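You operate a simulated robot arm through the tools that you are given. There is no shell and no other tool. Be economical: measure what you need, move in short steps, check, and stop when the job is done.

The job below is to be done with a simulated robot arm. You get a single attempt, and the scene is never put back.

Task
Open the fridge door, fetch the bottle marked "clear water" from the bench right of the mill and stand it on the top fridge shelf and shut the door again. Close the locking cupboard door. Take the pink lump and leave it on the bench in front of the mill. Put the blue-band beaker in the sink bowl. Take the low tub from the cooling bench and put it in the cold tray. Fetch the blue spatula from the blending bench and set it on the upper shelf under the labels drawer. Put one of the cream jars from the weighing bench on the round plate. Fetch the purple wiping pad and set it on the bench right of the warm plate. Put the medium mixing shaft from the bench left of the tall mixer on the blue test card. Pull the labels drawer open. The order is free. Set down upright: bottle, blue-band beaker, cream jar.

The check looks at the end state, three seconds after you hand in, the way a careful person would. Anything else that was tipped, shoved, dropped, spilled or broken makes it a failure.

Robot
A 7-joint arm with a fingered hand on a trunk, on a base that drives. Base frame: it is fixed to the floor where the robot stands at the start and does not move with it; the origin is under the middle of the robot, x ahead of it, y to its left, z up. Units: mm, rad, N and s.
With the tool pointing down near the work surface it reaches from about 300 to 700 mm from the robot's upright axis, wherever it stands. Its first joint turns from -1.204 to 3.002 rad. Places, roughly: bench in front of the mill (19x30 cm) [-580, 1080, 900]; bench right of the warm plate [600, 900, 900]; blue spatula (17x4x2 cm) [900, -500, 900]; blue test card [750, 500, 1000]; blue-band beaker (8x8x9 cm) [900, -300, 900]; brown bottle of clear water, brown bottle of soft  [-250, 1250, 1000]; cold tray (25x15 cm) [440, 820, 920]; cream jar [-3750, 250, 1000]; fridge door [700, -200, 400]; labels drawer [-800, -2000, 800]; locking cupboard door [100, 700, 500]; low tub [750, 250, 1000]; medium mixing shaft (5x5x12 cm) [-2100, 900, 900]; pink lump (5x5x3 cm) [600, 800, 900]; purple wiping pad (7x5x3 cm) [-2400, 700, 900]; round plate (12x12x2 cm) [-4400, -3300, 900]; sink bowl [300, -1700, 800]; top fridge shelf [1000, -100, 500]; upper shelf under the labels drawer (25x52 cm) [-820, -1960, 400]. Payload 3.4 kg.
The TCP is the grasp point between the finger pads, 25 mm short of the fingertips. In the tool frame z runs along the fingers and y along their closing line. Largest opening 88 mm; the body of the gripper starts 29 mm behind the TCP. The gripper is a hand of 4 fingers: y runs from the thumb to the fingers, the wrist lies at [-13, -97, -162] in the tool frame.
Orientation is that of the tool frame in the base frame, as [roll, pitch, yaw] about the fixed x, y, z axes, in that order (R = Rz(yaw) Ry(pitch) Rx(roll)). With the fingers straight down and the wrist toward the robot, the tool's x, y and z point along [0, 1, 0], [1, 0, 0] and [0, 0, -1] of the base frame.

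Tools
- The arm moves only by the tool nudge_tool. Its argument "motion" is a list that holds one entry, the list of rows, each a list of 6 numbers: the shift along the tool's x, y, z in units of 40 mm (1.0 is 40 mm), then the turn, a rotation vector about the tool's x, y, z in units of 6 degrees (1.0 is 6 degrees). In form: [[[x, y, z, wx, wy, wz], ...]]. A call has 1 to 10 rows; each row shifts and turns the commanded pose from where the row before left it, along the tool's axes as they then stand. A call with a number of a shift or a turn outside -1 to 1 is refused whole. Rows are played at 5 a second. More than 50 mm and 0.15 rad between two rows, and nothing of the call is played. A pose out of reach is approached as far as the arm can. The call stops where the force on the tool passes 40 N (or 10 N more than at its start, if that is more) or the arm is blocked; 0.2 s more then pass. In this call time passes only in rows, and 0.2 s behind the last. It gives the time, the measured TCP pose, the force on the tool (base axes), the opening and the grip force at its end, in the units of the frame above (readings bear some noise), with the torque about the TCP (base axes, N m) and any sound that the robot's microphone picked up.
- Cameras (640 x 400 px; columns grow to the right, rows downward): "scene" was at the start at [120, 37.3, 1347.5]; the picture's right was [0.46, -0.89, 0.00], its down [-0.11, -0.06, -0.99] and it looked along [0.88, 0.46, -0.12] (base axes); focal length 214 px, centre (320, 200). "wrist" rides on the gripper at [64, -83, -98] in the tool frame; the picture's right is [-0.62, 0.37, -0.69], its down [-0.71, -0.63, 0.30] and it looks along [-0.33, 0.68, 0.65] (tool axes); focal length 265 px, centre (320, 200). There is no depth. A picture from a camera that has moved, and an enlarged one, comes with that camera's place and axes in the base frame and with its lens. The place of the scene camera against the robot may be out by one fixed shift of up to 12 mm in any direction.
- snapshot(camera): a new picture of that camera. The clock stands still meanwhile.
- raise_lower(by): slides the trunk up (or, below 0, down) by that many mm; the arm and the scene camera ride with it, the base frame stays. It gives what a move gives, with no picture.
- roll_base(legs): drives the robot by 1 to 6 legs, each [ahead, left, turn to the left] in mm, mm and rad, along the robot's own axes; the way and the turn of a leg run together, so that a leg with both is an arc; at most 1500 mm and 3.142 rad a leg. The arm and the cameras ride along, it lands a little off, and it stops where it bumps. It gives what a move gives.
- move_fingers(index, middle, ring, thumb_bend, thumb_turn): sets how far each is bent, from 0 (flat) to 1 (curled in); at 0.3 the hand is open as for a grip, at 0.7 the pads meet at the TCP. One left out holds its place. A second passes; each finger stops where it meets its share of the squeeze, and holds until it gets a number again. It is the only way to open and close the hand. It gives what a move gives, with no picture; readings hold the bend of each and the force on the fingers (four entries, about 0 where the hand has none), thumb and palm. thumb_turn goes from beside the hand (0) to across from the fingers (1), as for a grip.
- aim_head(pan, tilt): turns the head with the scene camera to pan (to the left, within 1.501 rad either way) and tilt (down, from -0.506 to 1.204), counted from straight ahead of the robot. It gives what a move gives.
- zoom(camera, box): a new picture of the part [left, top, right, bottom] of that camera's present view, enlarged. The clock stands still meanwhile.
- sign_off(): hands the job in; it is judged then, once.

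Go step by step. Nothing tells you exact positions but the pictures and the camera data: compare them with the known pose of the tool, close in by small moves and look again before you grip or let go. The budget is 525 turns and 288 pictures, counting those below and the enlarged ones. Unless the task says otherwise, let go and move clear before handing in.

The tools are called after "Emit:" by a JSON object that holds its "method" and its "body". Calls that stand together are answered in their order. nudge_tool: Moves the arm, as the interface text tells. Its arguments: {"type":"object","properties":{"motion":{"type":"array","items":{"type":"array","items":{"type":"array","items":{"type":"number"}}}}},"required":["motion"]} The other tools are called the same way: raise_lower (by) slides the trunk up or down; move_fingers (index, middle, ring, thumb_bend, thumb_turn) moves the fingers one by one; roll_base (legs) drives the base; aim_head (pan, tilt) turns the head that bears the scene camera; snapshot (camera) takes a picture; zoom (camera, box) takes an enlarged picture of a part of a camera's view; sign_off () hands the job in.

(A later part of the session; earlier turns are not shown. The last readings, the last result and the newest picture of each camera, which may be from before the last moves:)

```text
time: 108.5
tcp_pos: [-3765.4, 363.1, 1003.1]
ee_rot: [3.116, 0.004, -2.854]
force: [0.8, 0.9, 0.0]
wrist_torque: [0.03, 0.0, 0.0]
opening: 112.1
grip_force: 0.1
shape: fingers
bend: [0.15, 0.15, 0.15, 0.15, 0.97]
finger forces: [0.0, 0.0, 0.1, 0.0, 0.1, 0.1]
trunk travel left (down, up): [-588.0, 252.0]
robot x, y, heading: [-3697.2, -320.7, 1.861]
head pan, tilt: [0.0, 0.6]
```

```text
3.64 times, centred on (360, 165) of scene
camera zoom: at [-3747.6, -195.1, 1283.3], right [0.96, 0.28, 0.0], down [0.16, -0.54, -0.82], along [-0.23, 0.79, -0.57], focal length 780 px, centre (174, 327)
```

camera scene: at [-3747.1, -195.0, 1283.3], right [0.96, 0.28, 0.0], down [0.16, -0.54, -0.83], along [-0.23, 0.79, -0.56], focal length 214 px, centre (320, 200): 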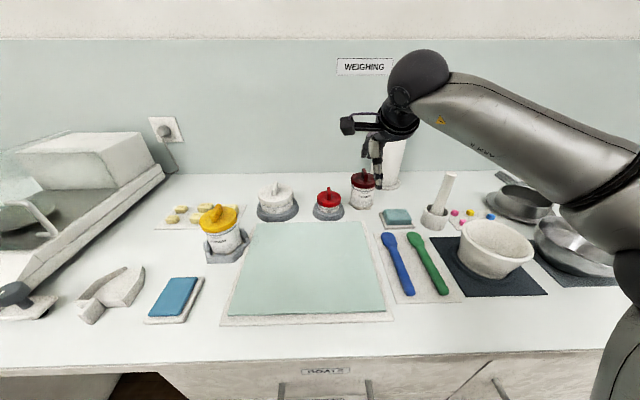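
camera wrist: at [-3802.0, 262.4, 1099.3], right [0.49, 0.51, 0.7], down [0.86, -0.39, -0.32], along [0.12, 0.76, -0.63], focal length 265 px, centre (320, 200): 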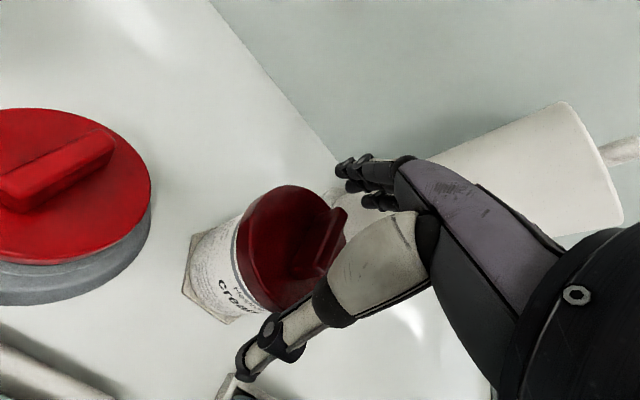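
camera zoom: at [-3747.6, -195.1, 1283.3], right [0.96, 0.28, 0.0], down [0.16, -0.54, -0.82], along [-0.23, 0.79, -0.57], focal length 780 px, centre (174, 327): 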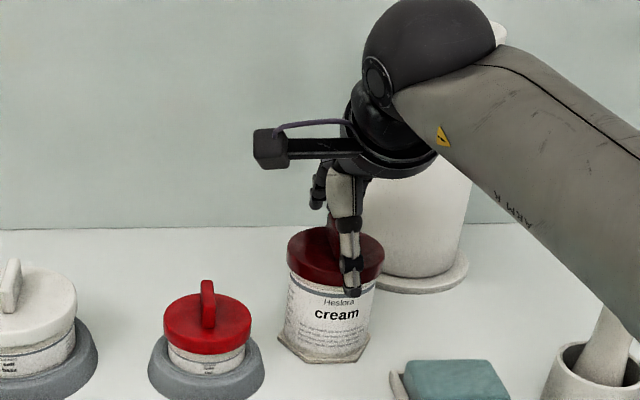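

Emit:
{"method": "nudge_tool", "body": {"motion": [[[0.05, -0.1, 0.3, 0, 0, 0]]]}}

Emit:
{"method": "move_fingers", "body": {"index": 0.6, "middle": 0.6, "ring": 0.6, "thumb_bend": 0.6}}

Emit:
{"method": "snapshot", "body": {"camera": "wrist"}}

Emit:
{"method": "zoom", "body": {"camera": "scene", "box": [280, 110, 440, 220]}}

```text
time: 108.9
tcp_pos: [-3764.7, 359.8, 989.1]
ee_rot: [3.115, 0.004, -2.855]
force: [0.2, -0.8, -0.9]
wrist_torque: [-0.01, 0.01, 0.02]
opening: 112.3
grip_force: 0.0
shape: fingers
bend: [0.15, 0.15, 0.15, 0.15, 0.97]
finger forces: [0.0, 0.0, 0.0, 0.0, 0.0, 0.0]
trunk travel left (down, up): [-588.0, 252.0]
robot x, y, heading: [-3697.4, -323.3, 1.856]
head pan, tilt: [0.0, 0.6]
```

```text
time: 109.9
tcp_pos: [-3765.0, 359.2, 991.3]
ee_rot: [3.114, 0.004, -2.857]
force: [0.7, 2.0, 7.7]
wrist_torque: [-0.13, -0.01, 0.04]
opening: 71.1
grip_force: 24.2
shape: fingers
bend: [0.42, 0.5, 0.51, 0.36, 0.94]
finger forces: [10.2, 7.7, 6.2, 0.1, 24.9, 0.0]
trunk travel left (down, up): [-588.0, 252.0]
robot x, y, heading: [-3699.1, -327.0, 1.856]
head pan, tilt: [0.0, 0.6]
```

```text
214 pictures are left
camera wrist: at [-3802.6, 257.5, 1088.1], right [0.49, 0.51, 0.71], down [0.86, -0.39, -0.32], along [0.12, 0.77, -0.63], focal length 265 px, centre (320, 200)
```

wrist: 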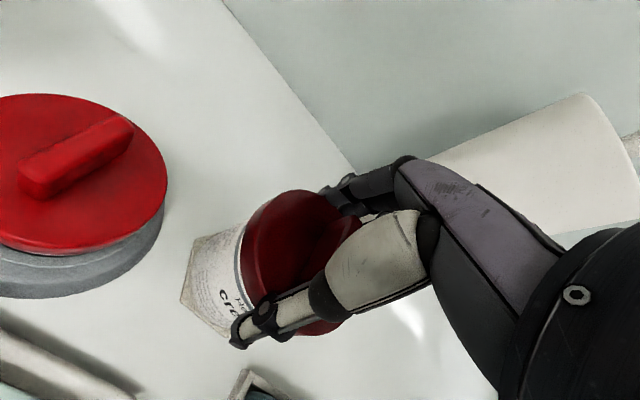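

```text
3.64 times, centred on (360, 165) of scene
camera zoom: at [-3747.6, -196.2, 1283.5], right [0.96, 0.28, 0.0], down [0.16, -0.54, -0.83], along [-0.23, 0.79, -0.56], focal length 780 px, centre (174, 327)
```

zoom: 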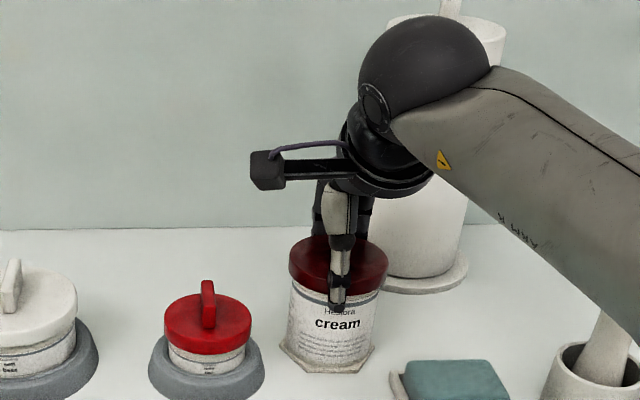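

Gripped firmly. Lift a little and check.

Emit:
{"method": "nudge_tool", "body": {"motion": [[[0, 0, -0.4, 0, 0, 0], [0, 0, -0.5, 0, 0, 0], [0, 0, -0.5, 0, 0, 0]]]}}

Emit:
{"method": "zoom", "body": {"camera": "scene", "box": [240, 90, 480, 240]}}

```text
time: 110.7
tcp_pos: [-3765.7, 356.5, 1045.8]
ee_rot: [3.116, 0.006, -2.856]
force: [-0.3, -0.3, 0.0]
wrist_torque: [-0.01, 0.01, -0.01]
opening: 70.8
grip_force: 22.8
shape: fingers
bend: [0.43, 0.5, 0.52, 0.36, 0.94]
finger forces: [9.3, 7.8, 5.8, 0.1, 22.1, 0.1]
trunk travel left (down, up): [-588.0, 252.0]
robot x, y, heading: [-3702.1, -325.1, 1.854]
head pan, tilt: [0.0, 0.6]
```

```text
2.67 times, centred on (360, 165) of scene
camera zoom: at [-3748.1, -195.6, 1283.3], right [0.96, 0.28, 0.0], down [0.16, -0.54, -0.83], along [-0.23, 0.79, -0.56], focal length 572 px, centre (213, 293)
```

zoom: 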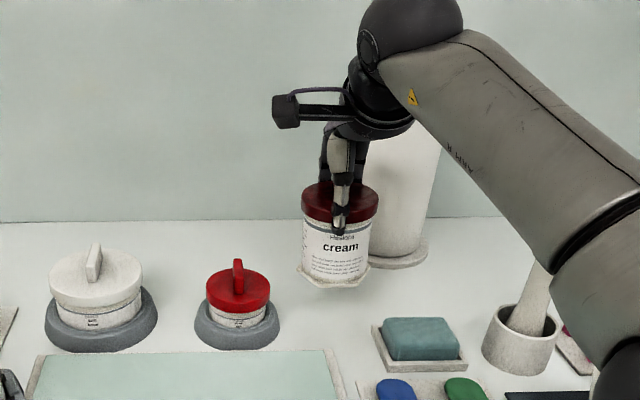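

The whole jar lifts. Raise, retract and drive toward the round plate on the opposite bench.

Emit:
{"method": "nudge_tool", "body": {"motion": [[[0, 0, -0.8, 0, 0, 0], [0, -0.5, -0.6, 0, 0, 0], [0, -1, 0, 0, 0, 0], [0, -1, 0, 0, 0, 0], [0, -1, 0, 0, 0, 0], [0, -1, 0, 0, 0, 0], [0, -1, 0, 0, 0, 0], [0, -1, 0, 0, 0, 0]]]}}

Emit:
{"method": "roll_base", "body": {"legs": [[-700, 0, 0], [0, 0, 3.1]]}}

Emit:
{"method": "snapshot", "body": {"camera": "scene"}}

```text
time: 112.5
tcp_pos: [-3690.5, 105.0, 1096.4]
ee_rot: [3.117, 0.002, -2.855]
force: [0.4, 0.7, -0.2]
wrist_torque: [0.01, 0.0, -0.01]
opening: 70.1
grip_force: 22.5
shape: fingers
bend: [0.43, 0.51, 0.52, 0.36, 0.94]
finger forces: [9.2, 7.8, 5.7, 0.0, 22.8, 0.1]
trunk travel left (down, up): [-588.0, 252.0]
robot x, y, heading: [-3695.2, -319.2, 1.857]
head pan, tilt: [0.0, 0.6]
```

```text
time: 123.5
tcp_pos: [-3527.3, -1423.2, 1097.5]
ee_rot: [3.115, 0.006, 0.235]
force: [0.0, -0.7, -0.1]
wrist_torque: [-0.02, 0.0, -0.01]
opening: 69.6
grip_force: 22.0
shape: fingers
bend: [0.43, 0.51, 0.52, 0.36, 0.94]
finger forces: [8.9, 7.4, 5.5, 0.0, 21.3, 0.0]
trunk travel left (down, up): [-588.0, 252.0]
robot x, y, heading: [-3496.0, -991.4, -1.334]
head pan, tilt: [0.0, 0.6]
```

```text
211 pictures are left
camera scene: at [-3479.1, -1133.0, 1283.3], right [-0.97, -0.23, 0.0], down [-0.13, 0.55, -0.83], along [0.19, -0.8, -0.56], focal length 214 px, centre (320, 200)
```

scene: 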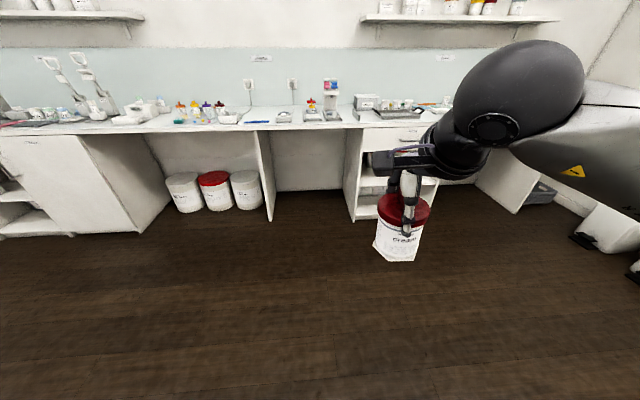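

Emit:
{"method": "roll_base", "body": {"legs": [[0, -1200, 0.045], [800, 0, 0]]}}

Emit:
{"method": "snapshot", "body": {"camera": "scene"}}

Emit:
{"method": "snapshot", "body": {"camera": "wrist"}}

```text
time: 133.4
tcp_pos: [-4445.8, -2479.5, 1096.2]
ee_rot: [3.115, 0.005, 0.283]
force: [0.2, -0.5, -0.4]
wrist_torque: [-0.04, -0.01, 0.01]
opening: 69.5
grip_force: 21.5
shape: fingers
bend: [0.44, 0.51, 0.52, 0.36, 0.94]
finger forces: [8.9, 7.5, 5.5, 0.0, 21.3, 0.0]
trunk travel left (down, up): [-588.0, 252.0]
robot x, y, heading: [-4437.0, -2047.6, -1.292]
head pan, tilt: [0.0, 0.6]
```

```text
210 pictures are left
camera scene: at [-4412.1, -2187.3, 1283.2], right [-0.96, -0.28, 0.0], down [-0.16, 0.54, -0.82], along [0.23, -0.79, -0.57], focal length 214 px, centre (320, 200)
```

scene: 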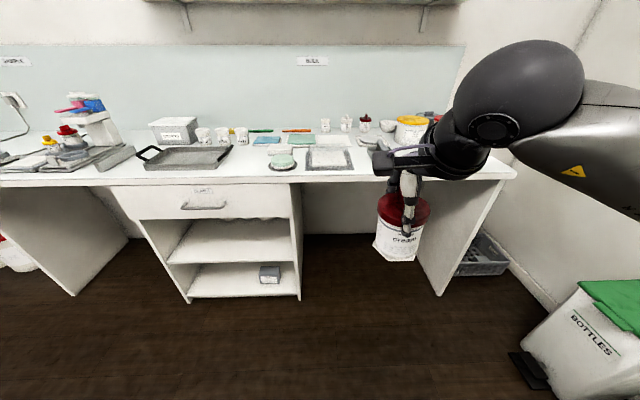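

```text
209 pictures are left
camera wrist: at [-4407.7, -2379.4, 1192.7], right [-0.49, -0.51, 0.7], down [-0.86, 0.4, -0.32], along [-0.12, -0.76, -0.63], focal length 265 px, centre (320, 200)
```

wrist: 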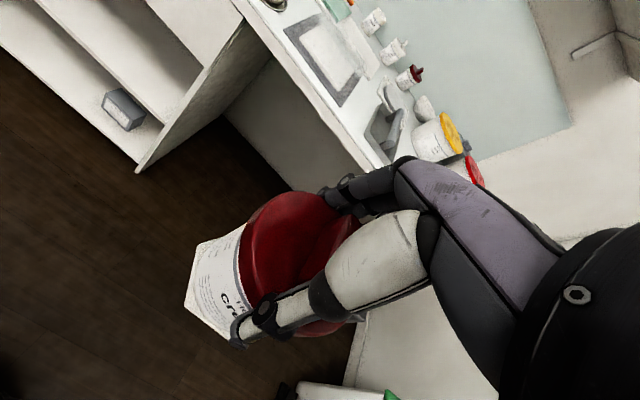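

Emit:
{"method": "zoom", "body": {"camera": "scene", "box": [220, 100, 460, 190]}}

Emit:
{"method": "zoom", "body": {"camera": "wrist", "box": [240, 0, 500, 170]}}

```text
2.67 times, centred on (340, 145) of scene
camera zoom: at [-4412.1, -2187.3, 1283.2], right [-0.96, -0.28, 0.0], down [-0.16, 0.54, -0.82], along [0.23, -0.79, -0.57], focal length 572 px, centre (267, 347)
```

zoom: 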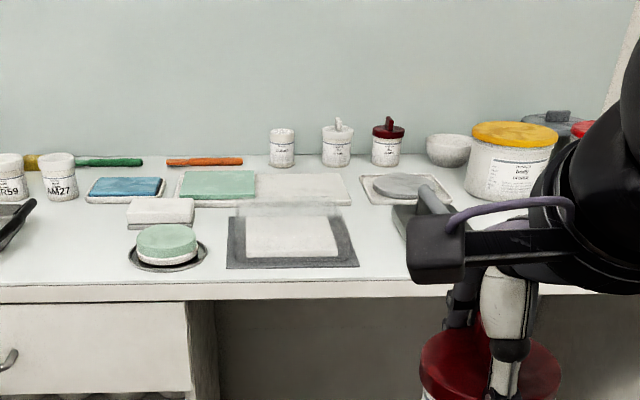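

```text
2.35 times, centred on (370, 85) of wrist
camera zoom: at [-4407.7, -2379.4, 1192.7], right [-0.49, -0.51, 0.7], down [-0.86, 0.4, -0.32], along [-0.12, -0.76, -0.63], focal length 624 px, centre (202, 471)
```

zoom: 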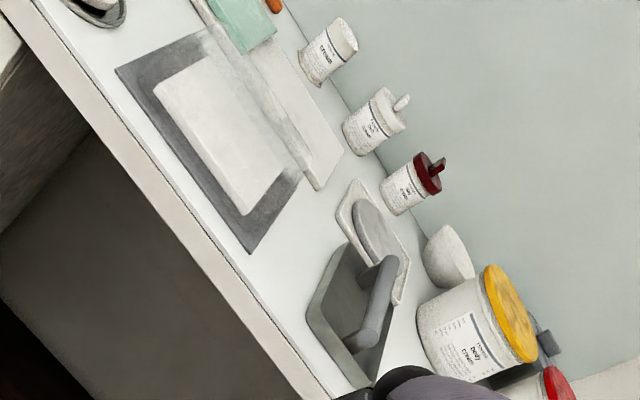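

I see a grey disc on a small tray and a teal disc on a dark round plate as candidates. I drive closer to look.

Emit:
{"method": "roll_base", "body": {"legs": [[300, -100, 0]]}}

Emit:
{"method": "nudge_tool", "body": {"motion": [[[0.8, 0, -0.3, 0, 0, 0], [0.8, 0, 0, 0, 0, 0], [0.8, 0, 0, 0, 0, 0], [0.8, 0, 0, 0, 0, 0]]]}}

Emit:
{"method": "snapshot", "body": {"camera": "scene"}}

Emit:
{"method": "snapshot", "body": {"camera": "wrist"}}

```text
time: 135.5
tcp_pos: [-4456.6, -2801.4, 1095.9]
ee_rot: [3.118, 0.004, 0.282]
force: [-0.4, -0.1, -0.9]
wrist_torque: [0.01, 0.0, 0.02]
opening: 69.6
grip_force: 21.3
shape: fingers
bend: [0.44, 0.51, 0.52, 0.36, 0.94]
finger forces: [8.7, 7.5, 5.5, 0.0, 21.3, 0.0]
trunk travel left (down, up): [-588.0, 252.0]
robot x, y, heading: [-4450.1, -2374.4, -1.292]
head pan, tilt: [0.0, 0.6]
```

```text
time: 136.5
tcp_pos: [-4333.8, -2764.0, 1108.1]
ee_rot: [3.115, 0.007, 0.283]
force: [-0.1, 0.3, 0.3]
wrist_torque: [0.02, -0.03, -0.01]
opening: 69.2
grip_force: 21.5
shape: fingers
bend: [0.44, 0.51, 0.52, 0.36, 0.94]
finger forces: [8.9, 7.4, 5.5, 0.1, 21.3, 0.1]
trunk travel left (down, up): [-588.0, 252.0]
robot x, y, heading: [-4451.7, -2374.0, -1.295]
head pan, tilt: [0.0, 0.6]
```

```text
206 pictures are left
camera scene: at [-4421.9, -2509.9, 1283.2], right [-0.96, -0.28, 0.0], down [-0.16, 0.54, -0.82], along [0.23, -0.79, -0.57], focal length 214 px, centre (320, 200)
```

scene: 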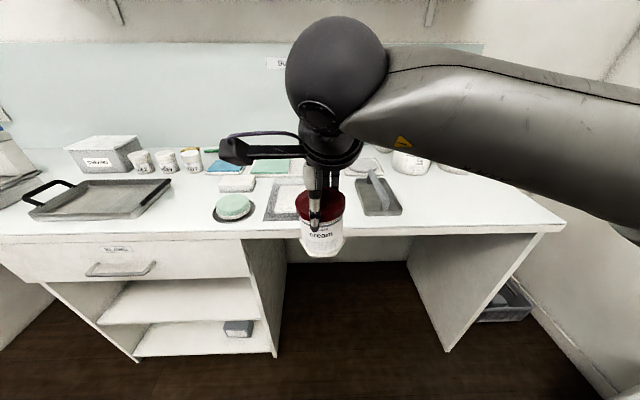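

```text
205 pictures are left
camera wrist: at [-4295.3, -2665.4, 1203.9], right [-0.49, -0.51, 0.71], down [-0.86, 0.4, -0.32], along [-0.12, -0.76, -0.63], focal length 265 px, centre (320, 200)
```

wrist: 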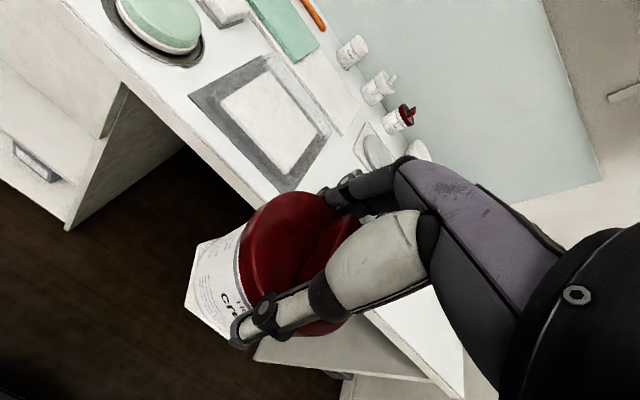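

The grey disc on the small tray at about (-4332, -3299) matches the given place for the round plate. I drive in and check it closely.

Emit:
{"method": "roll_base", "body": {"legs": [[260, -110, 0]]}}

Emit:
{"method": "nudge_tool", "body": {"motion": [[[0, 0.8, -0.3, 0, 0, 0], [0, 0.5, 0, 0, 0, 0]]]}}

Emit:
{"method": "snapshot", "body": {"camera": "wrist"}}

Emit:
{"method": "snapshot", "body": {"camera": "scene"}}

```text
time: 138.5
tcp_pos: [-4372.1, -3043.2, 1106.5]
ee_rot: [3.116, 0.005, 0.287]
force: [0.1, 0.8, -1.0]
wrist_torque: [0.04, -0.02, 0.0]
opening: 69.5
grip_force: 21.3
shape: fingers
bend: [0.44, 0.51, 0.52, 0.36, 0.94]
finger forces: [8.8, 7.4, 5.5, 0.0, 21.3, 0.1]
trunk travel left (down, up): [-588.0, 252.0]
robot x, y, heading: [-4487.4, -2651.0, -1.287]
head pan, tilt: [0.0, 0.6]
```

```text
time: 139.1
tcp_pos: [-4356.2, -3090.9, 1120.7]
ee_rot: [3.116, 0.003, 0.287]
force: [-0.1, -0.4, -0.5]
wrist_torque: [-0.01, 0.0, 0.0]
opening: 69.4
grip_force: 21.5
shape: fingers
bend: [0.44, 0.51, 0.52, 0.36, 0.94]
finger forces: [8.8, 7.3, 5.5, 0.0, 21.4, 0.1]
trunk travel left (down, up): [-588.0, 252.0]
robot x, y, heading: [-4486.0, -2647.1, -1.286]
head pan, tilt: [0.0, 0.6]
```

```text
204 pictures are left
camera wrist: at [-4317.8, -2991.1, 1217.5], right [-0.49, -0.51, 0.7], down [-0.86, 0.39, -0.32], along [-0.12, -0.76, -0.63], focal length 265 px, centre (320, 200)
```

wrist: 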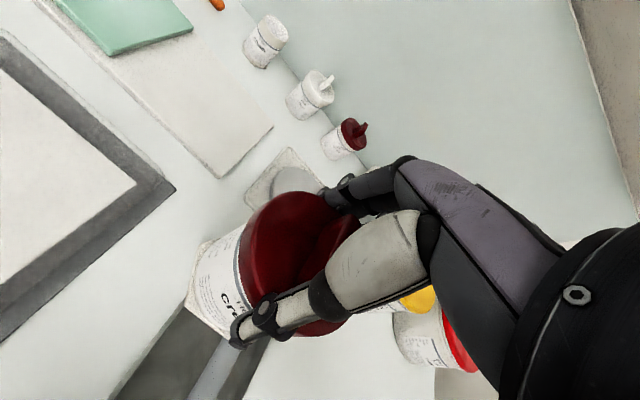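

```text
203 pictures are left
camera scene: at [-4459.8, -2787.0, 1283.2], right [-0.96, -0.28, 0.0], down [-0.16, 0.54, -0.82], along [0.23, -0.79, -0.57], focal length 214 px, centre (320, 200)
```

scene: 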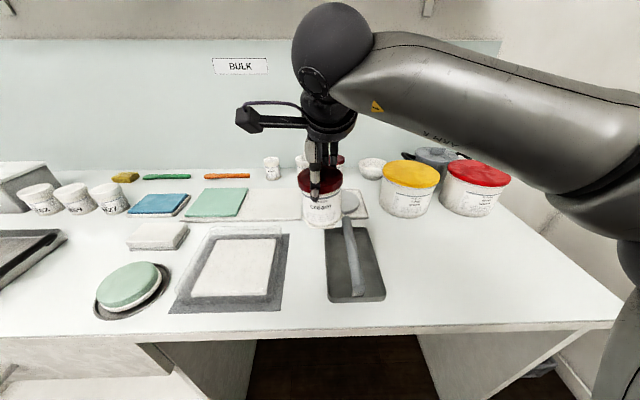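

Emit:
{"method": "zoom", "body": {"camera": "scene", "box": [290, 160, 400, 230]}}

Emit:
{"method": "zoom", "body": {"camera": "wrist", "box": [200, 100, 400, 225]}}

```text
5.71 times, centred on (345, 195) of scene
camera zoom: at [-4459.8, -2787.0, 1283.2], right [-0.96, -0.28, 0.0], down [-0.16, 0.54, -0.82], along [0.23, -0.79, -0.57], focal length 1226 px, centre (177, 229)
```

zoom: 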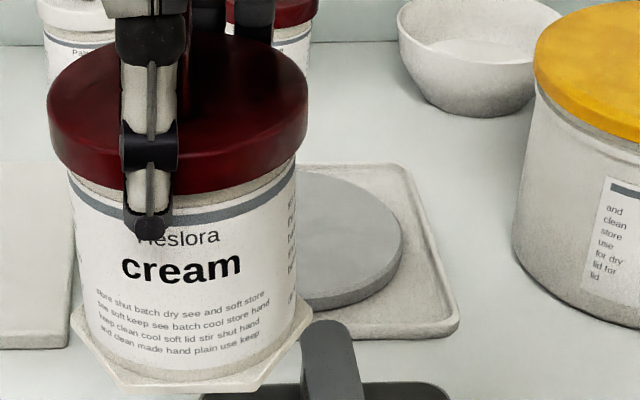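

```text
3.20 times, centred on (300, 162) of wrist
camera zoom: at [-4317.8, -2991.1, 1217.5], right [-0.49, -0.51, 0.7], down [-0.86, 0.39, -0.32], along [-0.12, -0.76, -0.63], focal length 849 px, centre (384, 320)
```

zoom: 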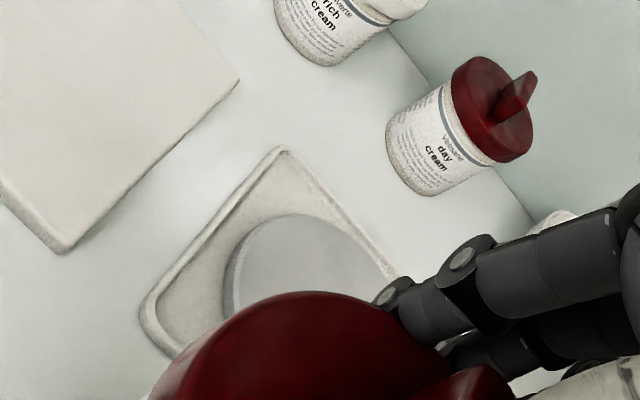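

The round plate centre is near (-4355, -3294). Move the jar above it.

Emit:
{"method": "nudge_tool", "body": {"motion": [[[-0.35, 1, 0, 0, 0, 0], [-0.35, 1, 0, 0, 0, 0], [-0.35, 1, 0, 0, 0, 0], [-0.35, 1, 0, 0, 0, 0], [0, 0.87, 0, 0, 0, 0]]]}}

Emit:
{"method": "zoom", "body": {"camera": "wrist", "box": [100, 150, 400, 337]}}

Emit:
{"method": "zoom", "body": {"camera": "scene", "box": [270, 130, 430, 230]}}

```text
time: 140.3
tcp_pos: [-4354.4, -3282.9, 1116.6]
ee_rot: [3.115, 0.009, 0.292]
force: [-0.4, -0.2, -0.2]
wrist_torque: [0.01, -0.01, 0.02]
opening: 69.3
grip_force: 21.7
shape: fingers
bend: [0.44, 0.51, 0.52, 0.36, 0.94]
finger forces: [8.6, 7.3, 5.3, 0.1, 21.3, 0.1]
out of reach, approached as far as the arm can: row 5
trunk travel left (down, up): [-588.0, 252.0]
robot x, y, heading: [-4487.6, -2650.8, -1.286]
head pan, tilt: [0.0, 0.6]
```

```text
2.13 times, centred on (250, 244) of wrist
camera zoom: at [-4315.9, -3182.1, 1212.4], right [-0.49, -0.51, 0.71], down [-0.87, 0.39, -0.31], along [-0.12, -0.76, -0.63], focal length 566 px, centre (469, 107)
```

zoom: 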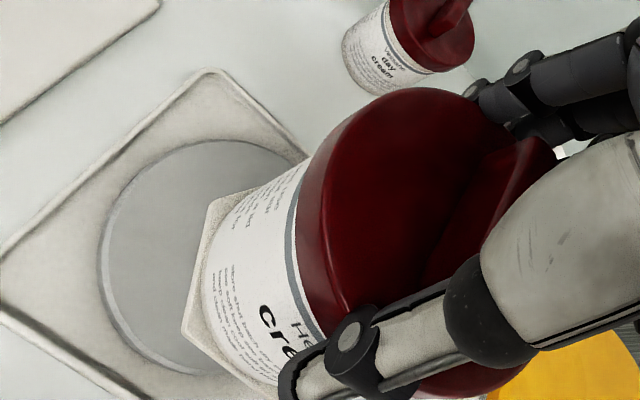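

```text
4.00 times, centred on (350, 180) of scene
camera zoom: at [-4458.6, -2786.9, 1283.2], right [-0.96, -0.28, 0.0], down [-0.16, 0.54, -0.82], along [0.23, -0.79, -0.57], focal length 858 px, centre (200, 280)
```

zoom: 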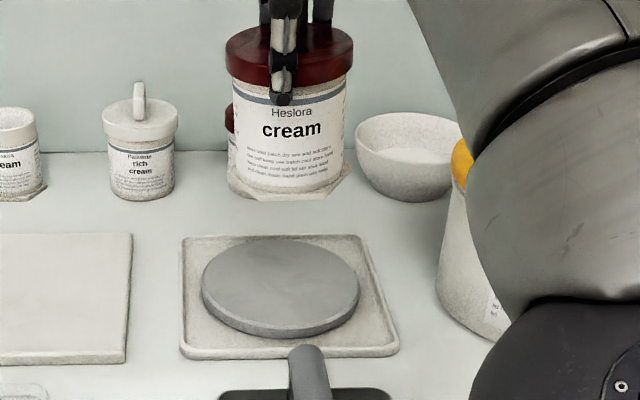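

Nearly above; I drive 40 mm closer (reach limit) compensating with the arm, lower and check alignment.

Emit:
{"method": "roll_base", "body": {"legs": [[40, 0, 0]]}}

Emit:
{"method": "nudge_tool", "body": {"motion": [[[0.1, -0.7, 0.5, 0, 0, 0], [0, 0, 0.7, 0, 0, 0], [0, 0, 0.7, 0, 0, 0]]]}}

Emit:
{"method": "zoom", "body": {"camera": "wrist", "box": [100, 150, 400, 337]}}

Emit:
{"method": "zoom", "body": {"camera": "scene", "box": [270, 130, 430, 230]}}

```text
time: 141.2
tcp_pos: [-4344.1, -3320.4, 1116.1]
ee_rot: [3.117, 0.006, 0.288]
force: [0.6, -1.1, -0.8]
wrist_torque: [-0.02, -0.02, 0.0]
opening: 69.4
grip_force: 21.8
shape: fingers
bend: [0.44, 0.51, 0.52, 0.36, 0.94]
finger forces: [8.7, 7.3, 5.5, 0.0, 21.4, 0.0]
trunk travel left (down, up): [-588.0, 252.0]
robot x, y, heading: [-4474.2, -2686.4, -1.285]
head pan, tilt: [0.0, 0.6]
```

```text
time: 142.0
tcp_pos: [-4351.7, -3292.6, 1040.2]
ee_rot: [3.117, 0.003, 0.287]
force: [-0.2, 0.4, -0.4]
wrist_torque: [-0.01, -0.01, -0.02]
opening: 69.1
grip_force: 20.5
shape: fingers
bend: [0.44, 0.52, 0.52, 0.36, 0.94]
finger forces: [8.6, 7.2, 5.3, 0.1, 20.6, 0.1]
trunk travel left (down, up): [-588.0, 252.0]
robot x, y, heading: [-4479.1, -2686.7, -1.282]
head pan, tilt: [0.0, 0.6]
```

```text
2.13 times, centred on (250, 244) of wrist
camera zoom: at [-4312.9, -3193.8, 1136.5], right [-0.49, -0.51, 0.7], down [-0.86, 0.39, -0.32], along [-0.12, -0.76, -0.63], focal length 566 px, centre (469, 107)
```

zoom: 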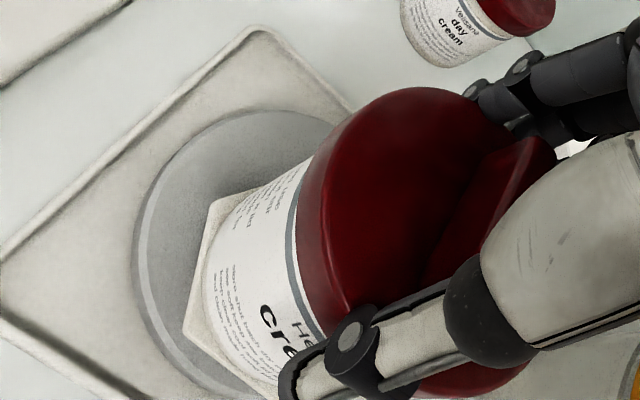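

```text
4.00 times, centred on (350, 180) of scene
camera zoom: at [-4449.2, -2824.5, 1283.3], right [-0.96, -0.28, 0.0], down [-0.16, 0.54, -0.83], along [0.23, -0.79, -0.56], focal length 858 px, centre (200, 280)
```

zoom: 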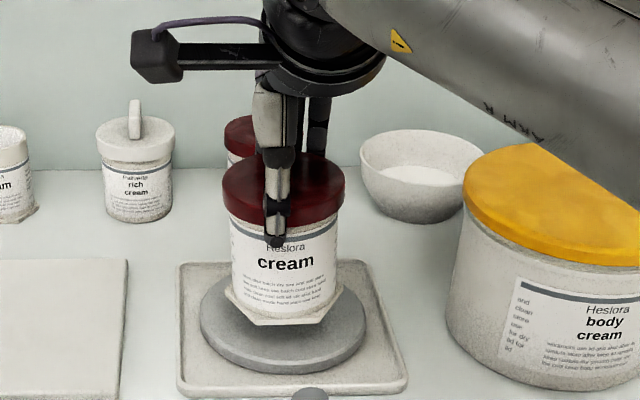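

Emit:
{"method": "nudge_tool", "body": {"motion": [[[0.07, 0.5, 0.25, 0, 0, 0], [0, 0, 0.25, 0, 0, 0]]]}}

Emit:
{"method": "zoom", "body": {"camera": "scene", "box": [270, 130, 430, 230]}}

Emit:
{"method": "zoom", "body": {"camera": "wrist", "box": [100, 150, 400, 337]}}

```text
time: 142.6
tcp_pos: [-4342.5, -3313.4, 1021.1]
ee_rot: [3.116, 0.002, 0.288]
force: [0.6, -0.5, -0.2]
wrist_torque: [-0.02, -0.04, -0.02]
opening: 69.3
grip_force: 20.9
shape: fingers
bend: [0.44, 0.52, 0.52, 0.36, 0.94]
finger forces: [8.5, 7.3, 5.4, 0.0, 20.6, 0.0]
trunk travel left (down, up): [-588.0, 252.0]
robot x, y, heading: [-4475.3, -2689.4, -1.287]
head pan, tilt: [0.0, 0.6]
```

```text
4.00 times, centred on (350, 180) of scene
camera zoom: at [-4449.2, -2824.1, 1283.3], right [-0.96, -0.28, 0.0], down [-0.16, 0.54, -0.83], along [0.23, -0.79, -0.56], focal length 858 px, centre (200, 280)
```

zoom: 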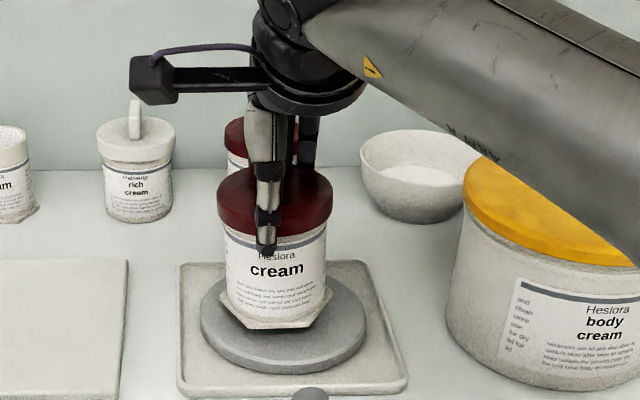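

```text
2.13 times, centred on (250, 244) of wrist
camera zoom: at [-4304.0, -3212.9, 1117.0], right [-0.49, -0.51, 0.7], down [-0.86, 0.39, -0.32], along [-0.11, -0.76, -0.63], focal length 566 px, centre (469, 107)
```

zoom: 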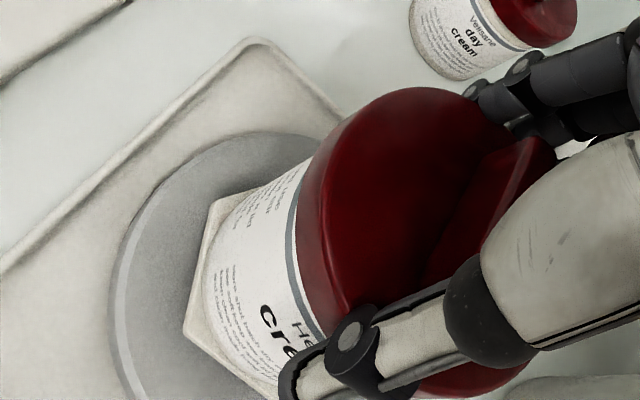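

Emit:
{"method": "nudge_tool", "body": {"motion": [[[-0.15, 0, 0.15, 0, 0, 0], [0, 0, 0.1, 0, 0, 0]]]}}

Emit:
{"method": "zoom", "body": {"camera": "scene", "box": [310, 160, 390, 210]}}

```text
time: 143.2
tcp_pos: [-4345.5, -3313.9, 1010.3]
ee_rot: [3.114, 0.005, 0.288]
force: [-0.1, 0.4, -0.4]
wrist_torque: [0.0, 0.0, -0.01]
opening: 68.9
grip_force: 21.1
shape: fingers
bend: [0.44, 0.52, 0.52, 0.36, 0.94]
finger forces: [8.6, 7.0, 5.4, 0.0, 20.5, 0.0]
trunk travel left (down, up): [-588.0, 252.0]
robot x, y, heading: [-4476.7, -2686.9, -1.283]
head pan, tilt: [0.0, 0.6]
```

```text
8.00 times, centred on (350, 185) of scene
camera zoom: at [-4448.8, -2824.1, 1283.3], right [-0.96, -0.28, 0.0], down [-0.16, 0.54, -0.83], along [0.23, -0.79, -0.56], focal length 1716 px, centre (80, 320)
```

zoom: 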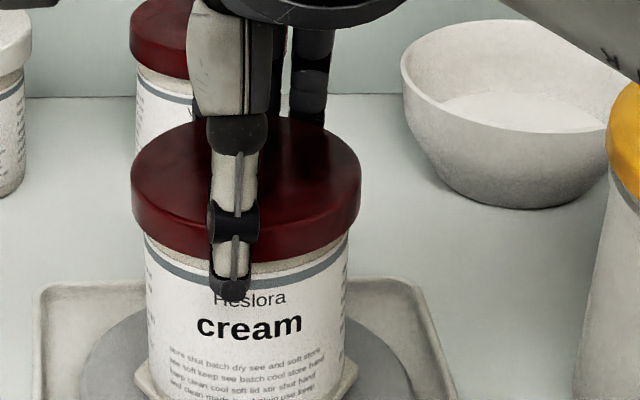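

Emit:
{"method": "nudge_tool", "body": {"motion": [[[0, 0, 0.1, 0, 0, 0]]]}}

Emit:
{"method": "nudge_tool", "body": {"motion": [[[0, 0, 0.08, 0, 0, 0]]]}}

Emit:
{"method": "zoom", "body": {"camera": "scene", "box": [290, 155, 410, 230]}}

```text
time: 143.6
tcp_pos: [-4348.8, -3314.2, 1009.4]
ee_rot: [3.113, 0.003, 0.286]
force: [-0.9, -2.0, 9.6]
wrist_torque: [0.19, 0.04, 0.01]
opening: 69.1
grip_force: 23.0
shape: fingers
bend: [0.44, 0.52, 0.52, 0.36, 0.94]
finger forces: [9.0, 6.8, 6.0, 0.0, 23.7, 0.1]
trunk travel left (down, up): [-588.0, 252.0]
robot x, y, heading: [-4473.6, -2687.3, -1.284]
head pan, tilt: [0.0, 0.6]
```

```text
time: 144.0
tcp_pos: [-4348.0, -3315.1, 1008.0]
ee_rot: [3.109, 0.003, 0.287]
force: [-2.2, -4.6, 19.6]
wrist_torque: [0.35, 0.03, 0.03]
opening: 68.8
grip_force: 26.6
shape: fingers
bend: [0.43, 0.52, 0.52, 0.36, 0.94]
finger forces: [10.7, 8.2, 7.1, 0.0, 27.1, 0.0]
trunk travel left (down, up): [-588.0, 252.0]
robot x, y, heading: [-4474.8, -2686.2, -1.287]
head pan, tilt: [0.0, 0.6]
```

```text
5.33 times, centred on (350, 192) of scene
camera zoom: at [-4450.1, -2822.0, 1283.9], right [-0.96, -0.28, 0.0], down [-0.16, 0.54, -0.83], along [0.23, -0.79, -0.56], focal length 1144 px, centre (160, 240)
```

zoom: 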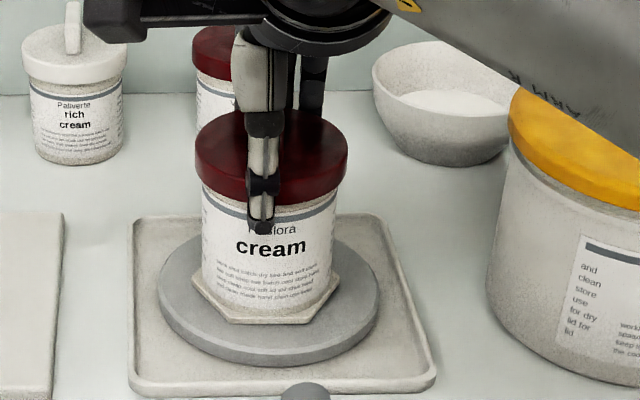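

Jar rests on the plate. Ease the pressure and release.

Emit:
{"method": "nudge_tool", "body": {"motion": [[[0, 0, -0.07, 0, 0, 0]]]}}

Emit:
{"method": "move_fingers", "body": {"index": 0.2, "middle": 0.2, "ring": 0.2, "thumb_bend": 0.15}}

Emit:
{"method": "nudge_tool", "body": {"motion": [[[0, 0, -0.7, 0, 0, 0], [0, 0, -0.9, 0, 0, 0], [0, 0, -0.9, 0, 0, 0]]]}}

Emit:
{"method": "zoom", "body": {"camera": "scene", "box": [240, 110, 480, 260]}}

```text
time: 144.4
tcp_pos: [-4346.3, -3312.9, 1009.1]
ee_rot: [3.114, 0.005, 0.287]
force: [-2.1, -4.3, 15.9]
wrist_torque: [0.31, 0.04, 0.03]
opening: 68.7
grip_force: 23.9
shape: fingers
bend: [0.43, 0.52, 0.52, 0.37, 0.94]
finger forces: [9.0, 7.6, 6.4, 0.1, 25.4, 0.1]
trunk travel left (down, up): [-588.0, 252.0]
robot x, y, heading: [-4474.7, -2681.7, -1.286]
head pan, tilt: [0.0, 0.6]
```

```text
time: 145.4
tcp_pos: [-4346.4, -3314.8, 1007.7]
ee_rot: [3.114, 0.004, 0.288]
force: [-1.0, 0.8, 0.2]
wrist_torque: [-0.01, -0.02, -0.02]
opening: 106.3
grip_force: 0.2
shape: fingers
bend: [0.2, 0.2, 0.2, 0.15, 0.97]
finger forces: [0.0, 0.0, 0.0, 0.1, 0.0, 0.1]
trunk travel left (down, up): [-588.0, 252.0]
robot x, y, heading: [-4476.5, -2681.6, -1.287]
head pan, tilt: [0.0, 0.6]
```

```text
time: 146.2
tcp_pos: [-4346.5, -3312.2, 1107.1]
ee_rot: [3.115, 0.007, 0.288]
force: [0.6, -0.4, 0.2]
wrist_torque: [-0.02, 0.01, 0.04]
opening: 106.6
grip_force: 0.0
shape: fingers
bend: [0.2, 0.2, 0.2, 0.15, 0.97]
finger forces: [0.0, 0.0, 0.0, 0.0, 0.0, 0.0]
trunk travel left (down, up): [-588.0, 252.0]
robot x, y, heading: [-4476.7, -2683.9, -1.284]
head pan, tilt: [0.0, 0.6]
```

```text
2.67 times, centred on (360, 185) of scene
camera zoom: at [-4448.1, -2823.6, 1283.3], right [-0.96, -0.28, 0.0], down [-0.16, 0.54, -0.83], along [0.23, -0.79, -0.56], focal length 572 px, centre (213, 240)
```

zoom: 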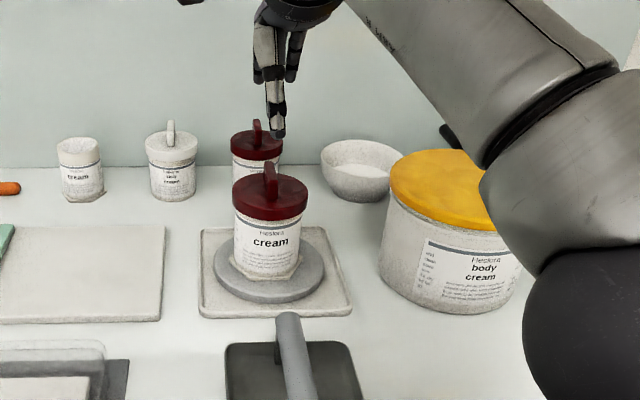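

Jar stands on the round plate. Retract and drive back to the purple pad.

Emit:
{"method": "nudge_tool", "body": {"motion": [[[0, -1, 0, 0, 0, 0], [0, -1, 0, 0, 0, 0], [0, -1, 0, 0, 0, 0], [0, -1, 0, 0, 0, 0], [0, -1, 0, 0, 0, 0], [0, -1, 0, 0, 0, 0]]]}}

Emit:
{"method": "roll_base", "body": {"legs": [[-900, 0, 0], [0, 0, 3.141], [0, -1500, 0], [0, -1400, 0]]}}

Emit:
{"method": "snapshot", "body": {"camera": "scene"}}

```text
time: 147.6
tcp_pos: [-4414.7, -3080.5, 1101.8]
ee_rot: [3.115, 0.003, 0.286]
force: [0.8, 0.4, 0.0]
wrist_torque: [-0.02, -0.02, 0.01]
opening: 106.5
grip_force: 0.0
shape: fingers
bend: [0.2, 0.2, 0.2, 0.15, 0.97]
finger forces: [0.0, 0.0, 0.0, 0.0, 0.0, 0.0]
trunk travel left (down, up): [-588.0, 252.0]
robot x, y, heading: [-4474.7, -2685.0, -1.287]
head pan, tilt: [0.0, 0.6]
```

```text
time: 173.3
tcp_pos: [-1996.4, -621.4, 1102.2]
ee_rot: [3.116, 0.006, -2.874]
force: [-0.8, -0.3, 0.6]
wrist_torque: [0.01, -0.04, -0.01]
opening: 106.7
grip_force: 0.0
shape: fingers
bend: [0.2, 0.2, 0.2, 0.15, 0.97]
finger forces: [0.1, 0.0, 0.0, 0.0, 0.1, 0.0]
trunk travel left (down, up): [-588.0, 252.0]
robot x, y, heading: [-1943.8, -1017.8, 1.84]
head pan, tilt: [0.0, 0.6]
```

```text
191 pictures are left
camera scene: at [-1991.0, -888.4, 1283.3], right [0.96, 0.26, 0.0], down [0.15, -0.55, -0.83], along [-0.22, 0.8, -0.56], focal length 214 px, centre (320, 200)
```

scene: 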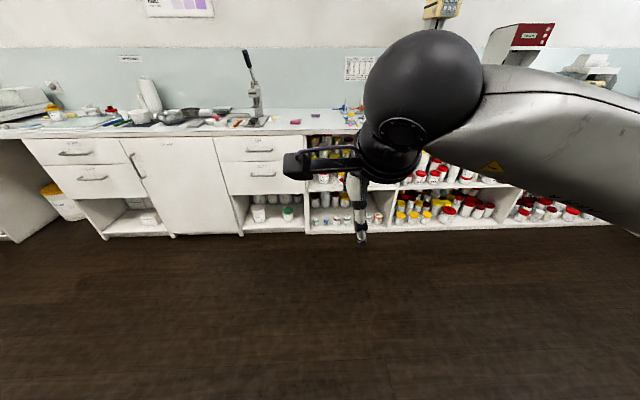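

Emit:
{"method": "roll_base", "body": {"legs": [[1130, 0, 0.015]]}}

Emit:
{"method": "snapshot", "body": {"camera": "scene"}}

Emit:
{"method": "snapshot", "body": {"camera": "wrist"}}

```text
time: 179.1
tcp_pos: [-2326.7, 467.0, 1101.6]
ee_rot: [3.115, 0.006, -2.839]
force: [0.5, 0.8, -0.3]
wrist_torque: [-0.03, 0.01, -0.03]
opening: 106.4
grip_force: 0.1
shape: fingers
bend: [0.2, 0.2, 0.2, 0.15, 0.97]
finger forces: [0.0, 0.0, 0.0, 0.2, 0.1, 0.1]
trunk travel left (down, up): [-588.0, 252.0]
robot x, y, heading: [-2258.8, 70.8, 1.87]
head pan, tilt: [0.0, 0.6]
```

```text
190 pictures are left
camera scene: at [-2312.4, 200.0, 1283.2], right [0.96, 0.3, 0.0], down [0.17, -0.54, -0.82], along [-0.24, 0.79, -0.57], focal length 214 px, centre (320, 200)
```

scene: 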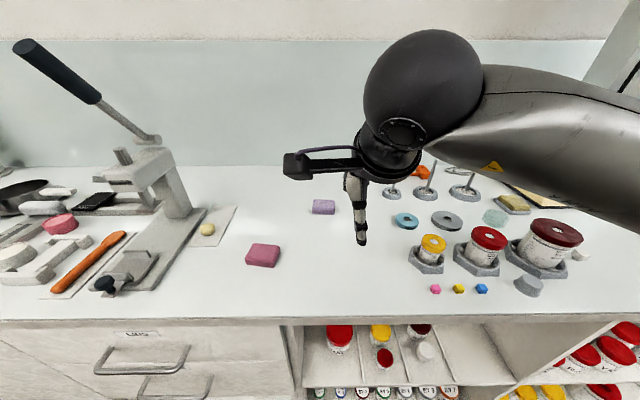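

```text
189 pictures are left
camera wrist: at [-2362.5, 364.5, 1196.8], right [0.48, 0.52, 0.7], down [0.87, -0.38, -0.32], along [0.1, 0.77, -0.63], focal length 265 px, centre (320, 200)
```

wrist: 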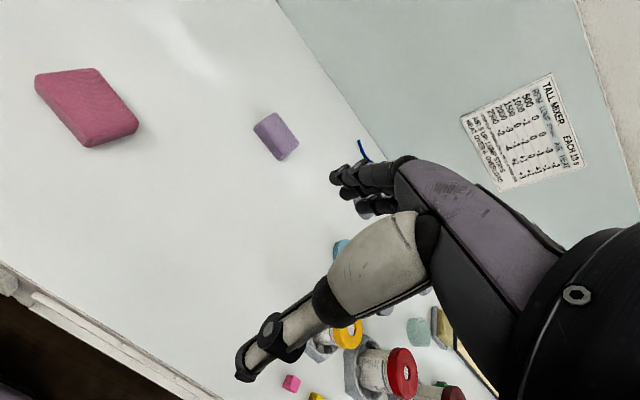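

The purple pad is at about (-2441, 690). Move above it.

Emit:
{"method": "move_fingers", "body": {"index": 0.3, "middle": 0.3, "ring": 0.3, "thumb_bend": 0.3}}

Emit:
{"method": "nudge_tool", "body": {"motion": [[[0.2, 1, 0, 0, 0, 0], [0.2, 1, 0.3, 0, 0, 0], [0.2, 1, 0.5, 0, 0, 0], [0.2, 1, 0.5, 0, 0, 0], [0.2, 1, 0.5, 0, 0, 0], [0.06, 1, 0.4, 0, 0, 0], [0, 0.1, 0.3, 0, 0, 0]]]}}

Emit:
{"method": "snapshot", "body": {"camera": "wrist"}}

```text
time: 180.1
tcp_pos: [-2327.3, 466.4, 1100.9]
ee_rot: [3.114, 0.004, -2.838]
force: [-0.4, 0.0, 0.1]
wrist_torque: [0.04, -0.01, -0.04]
opening: 85.2
grip_force: 0.0
shape: fingers
bend: [0.3, 0.3, 0.3, 0.3, 0.97]
finger forces: [0.0, 0.1, 0.0, 0.0, 0.1, 0.1]
trunk travel left (down, up): [-588.0, 252.0]
robot x, y, heading: [-2263.1, 72.4, 1.87]
head pan, tilt: [0.0, 0.6]
```

```text
time: 181.7
tcp_pos: [-2442.3, 690.7, 1004.7]
ee_rot: [3.116, 0.005, -2.838]
force: [-0.3, 1.6, -0.4]
wrist_torque: [-0.02, 0.01, 0.01]
opening: 85.3
grip_force: 0.1
shape: fingers
bend: [0.3, 0.3, 0.3, 0.3, 0.97]
finger forces: [0.0, 0.1, 0.0, 0.1, 0.0, 0.0]
trunk travel left (down, up): [-588.0, 252.0]
robot x, y, heading: [-2260.6, 72.9, 1.872]
head pan, tilt: [0.0, 0.6]
```

```text
188 pictures are left
camera wrist: at [-2477.7, 587.6, 1101.7], right [0.48, 0.52, 0.71], down [0.87, -0.38, -0.32], along [0.1, 0.77, -0.63], focal length 265 px, centre (320, 200)
```

wrist: 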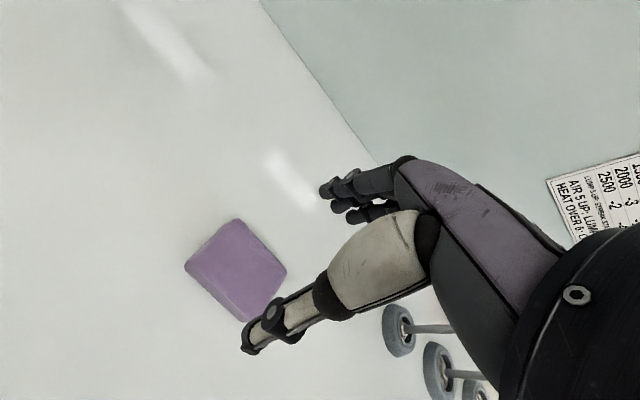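

Emit:
{"method": "nudge_tool", "body": {"motion": [[[0.14, 0, 0.4, 0, 0, 0], [0, 0, 0.8, 0, 0, 0], [0, 0, 0.7, 0, 0, 0]]]}}

Emit:
{"method": "snapshot", "body": {"camera": "wrist"}}

```text
time: 182.5
tcp_pos: [-2446.2, 689.5, 930.9]
ee_rot: [3.116, 0.005, -2.839]
force: [0.1, 0.2, -0.6]
wrist_torque: [-0.02, -0.01, 0.01]
opening: 85.2
grip_force: 0.1
shape: fingers
bend: [0.3, 0.3, 0.3, 0.3, 0.97]
finger forces: [0.0, 0.0, 0.0, 0.0, 0.0, 0.0]
trunk travel left (down, up): [-588.0, 252.0]
robot x, y, heading: [-2258.7, 72.9, 1.87]
head pan, tilt: [0.0, 0.6]
```

```text
187 pictures are left
camera wrist: at [-2482.6, 587.0, 1026.1], right [0.48, 0.52, 0.71], down [0.87, -0.38, -0.32], along [0.1, 0.77, -0.63], focal length 265 px, centre (320, 200)
```

wrist: 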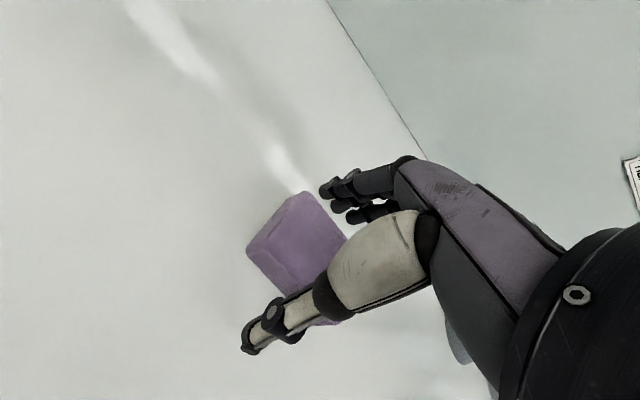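

Pad is between the fingers. Close and lift.

Emit:
{"method": "move_fingers", "body": {"index": 0.7, "middle": 0.7, "ring": 0.7, "thumb_bend": 0.7}}

Emit:
{"method": "nudge_tool", "body": {"motion": [[[0, 0, -0.9, 0, 0, 0], [0, 0, -0.9, 0, 0, 0], [0, 0, -0.9, 0, 0, 0], [0, 0, -0.9, 0, 0, 0]]]}}

Emit:
{"method": "snapshot", "body": {"camera": "wrist"}}

```text
time: 183.5
tcp_pos: [-2446.9, 689.7, 930.8]
ee_rot: [3.113, 0.004, -2.837]
force: [0.9, 0.8, 0.1]
wrist_torque: [0.02, 0.04, -0.04]
opening: 43.7
grip_force: 20.0
shape: fingers
bend: [0.57, 0.61, 0.62, 0.47, 0.94]
finger forces: [8.3, 6.9, 4.9, 0.1, 20.5, 0.0]
trunk travel left (down, up): [-588.0, 252.0]
robot x, y, heading: [-2259.3, 72.4, 1.873]
head pan, tilt: [0.0, 0.6]
```

```text
time: 184.5
tcp_pos: [-2448.3, 685.3, 1077.8]
ee_rot: [3.116, 0.006, -2.835]
force: [-0.6, -0.7, -0.6]
wrist_torque: [0.03, -0.01, 0.01]
opening: 43.7
grip_force: 20.2
shape: fingers
bend: [0.57, 0.61, 0.62, 0.47, 0.94]
finger forces: [8.1, 6.6, 4.7, 0.0, 20.6, 0.1]
trunk travel left (down, up): [-588.0, 252.0]
robot x, y, heading: [-2262.1, 74.5, 1.871]
head pan, tilt: [0.0, 0.6]
```

```text
186 pictures are left
camera wrist: at [-2483.6, 583.6, 1172.9], right [0.48, 0.52, 0.71], down [0.87, -0.38, -0.32], along [0.1, 0.77, -0.63], focal length 265 px, centre (320, 200)
```

wrist: 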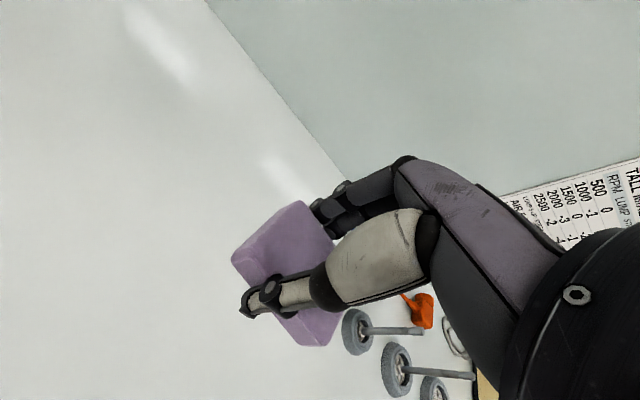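

Holding the pad. While here I take a close look at the shafts to find the medium one.

Emit:
{"method": "zoom", "body": {"camera": "wrist", "box": [320, 270, 520, 395]}}

Emit:
{"method": "nudge_tool", "body": {"motion": [[[0, -1, 0, 0, 0, 0], [0, -1, 0, 0, 0, 0], [0, -1, 0, 0, 0, 0], [0, -1, 0, 0, 0, 0], [0, -1, 0, 0, 0, 0], [0, -1, 0, 0, 0, 0]]]}}

Emit:
{"method": "zoom", "body": {"camera": "scene", "box": [360, 130, 600, 280]}}

```text
3.20 times, centred on (420, 332) of wrist
camera zoom: at [-2483.6, 583.6, 1172.9], right [0.48, 0.52, 0.71], down [0.87, -0.38, -0.32], along [0.1, 0.77, -0.63], focal length 849 px, centre (0, -224)
```

zoom: 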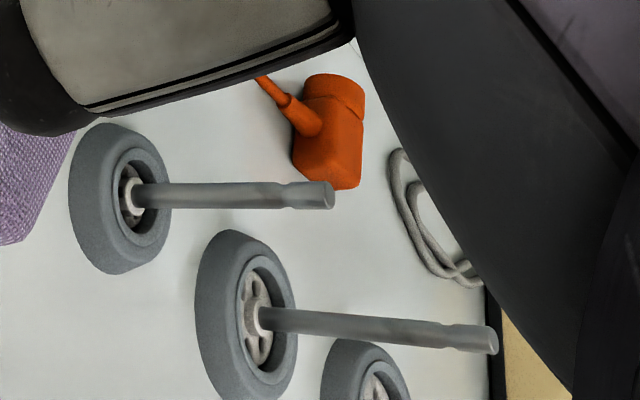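

```text
time: 185.9
tcp_pos: [-2372.1, 456.8, 1067.0]
ee_rot: [3.116, 0.007, -2.839]
force: [0.3, -0.2, -0.1]
wrist_torque: [0.03, -0.01, 0.03]
opening: 43.5
grip_force: 19.9
shape: fingers
bend: [0.57, 0.61, 0.63, 0.47, 0.94]
finger forces: [8.0, 6.6, 4.7, 0.1, 20.6, 0.1]
trunk travel left (down, up): [-588.0, 252.0]
robot x, y, heading: [-2260.3, 74.9, 1.874]
head pan, tilt: [0.0, 0.6]
```

```text
2.67 times, centred on (480, 205) of scene
camera zoom: at [-2312.0, 198.8, 1283.4], right [0.96, 0.3, 0.0], down [0.17, -0.54, -0.83], along [-0.24, 0.79, -0.56], focal length 572 px, centre (-107, 187)
```

zoom: 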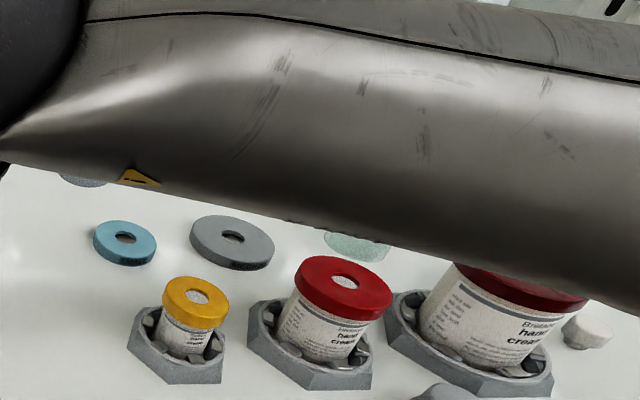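

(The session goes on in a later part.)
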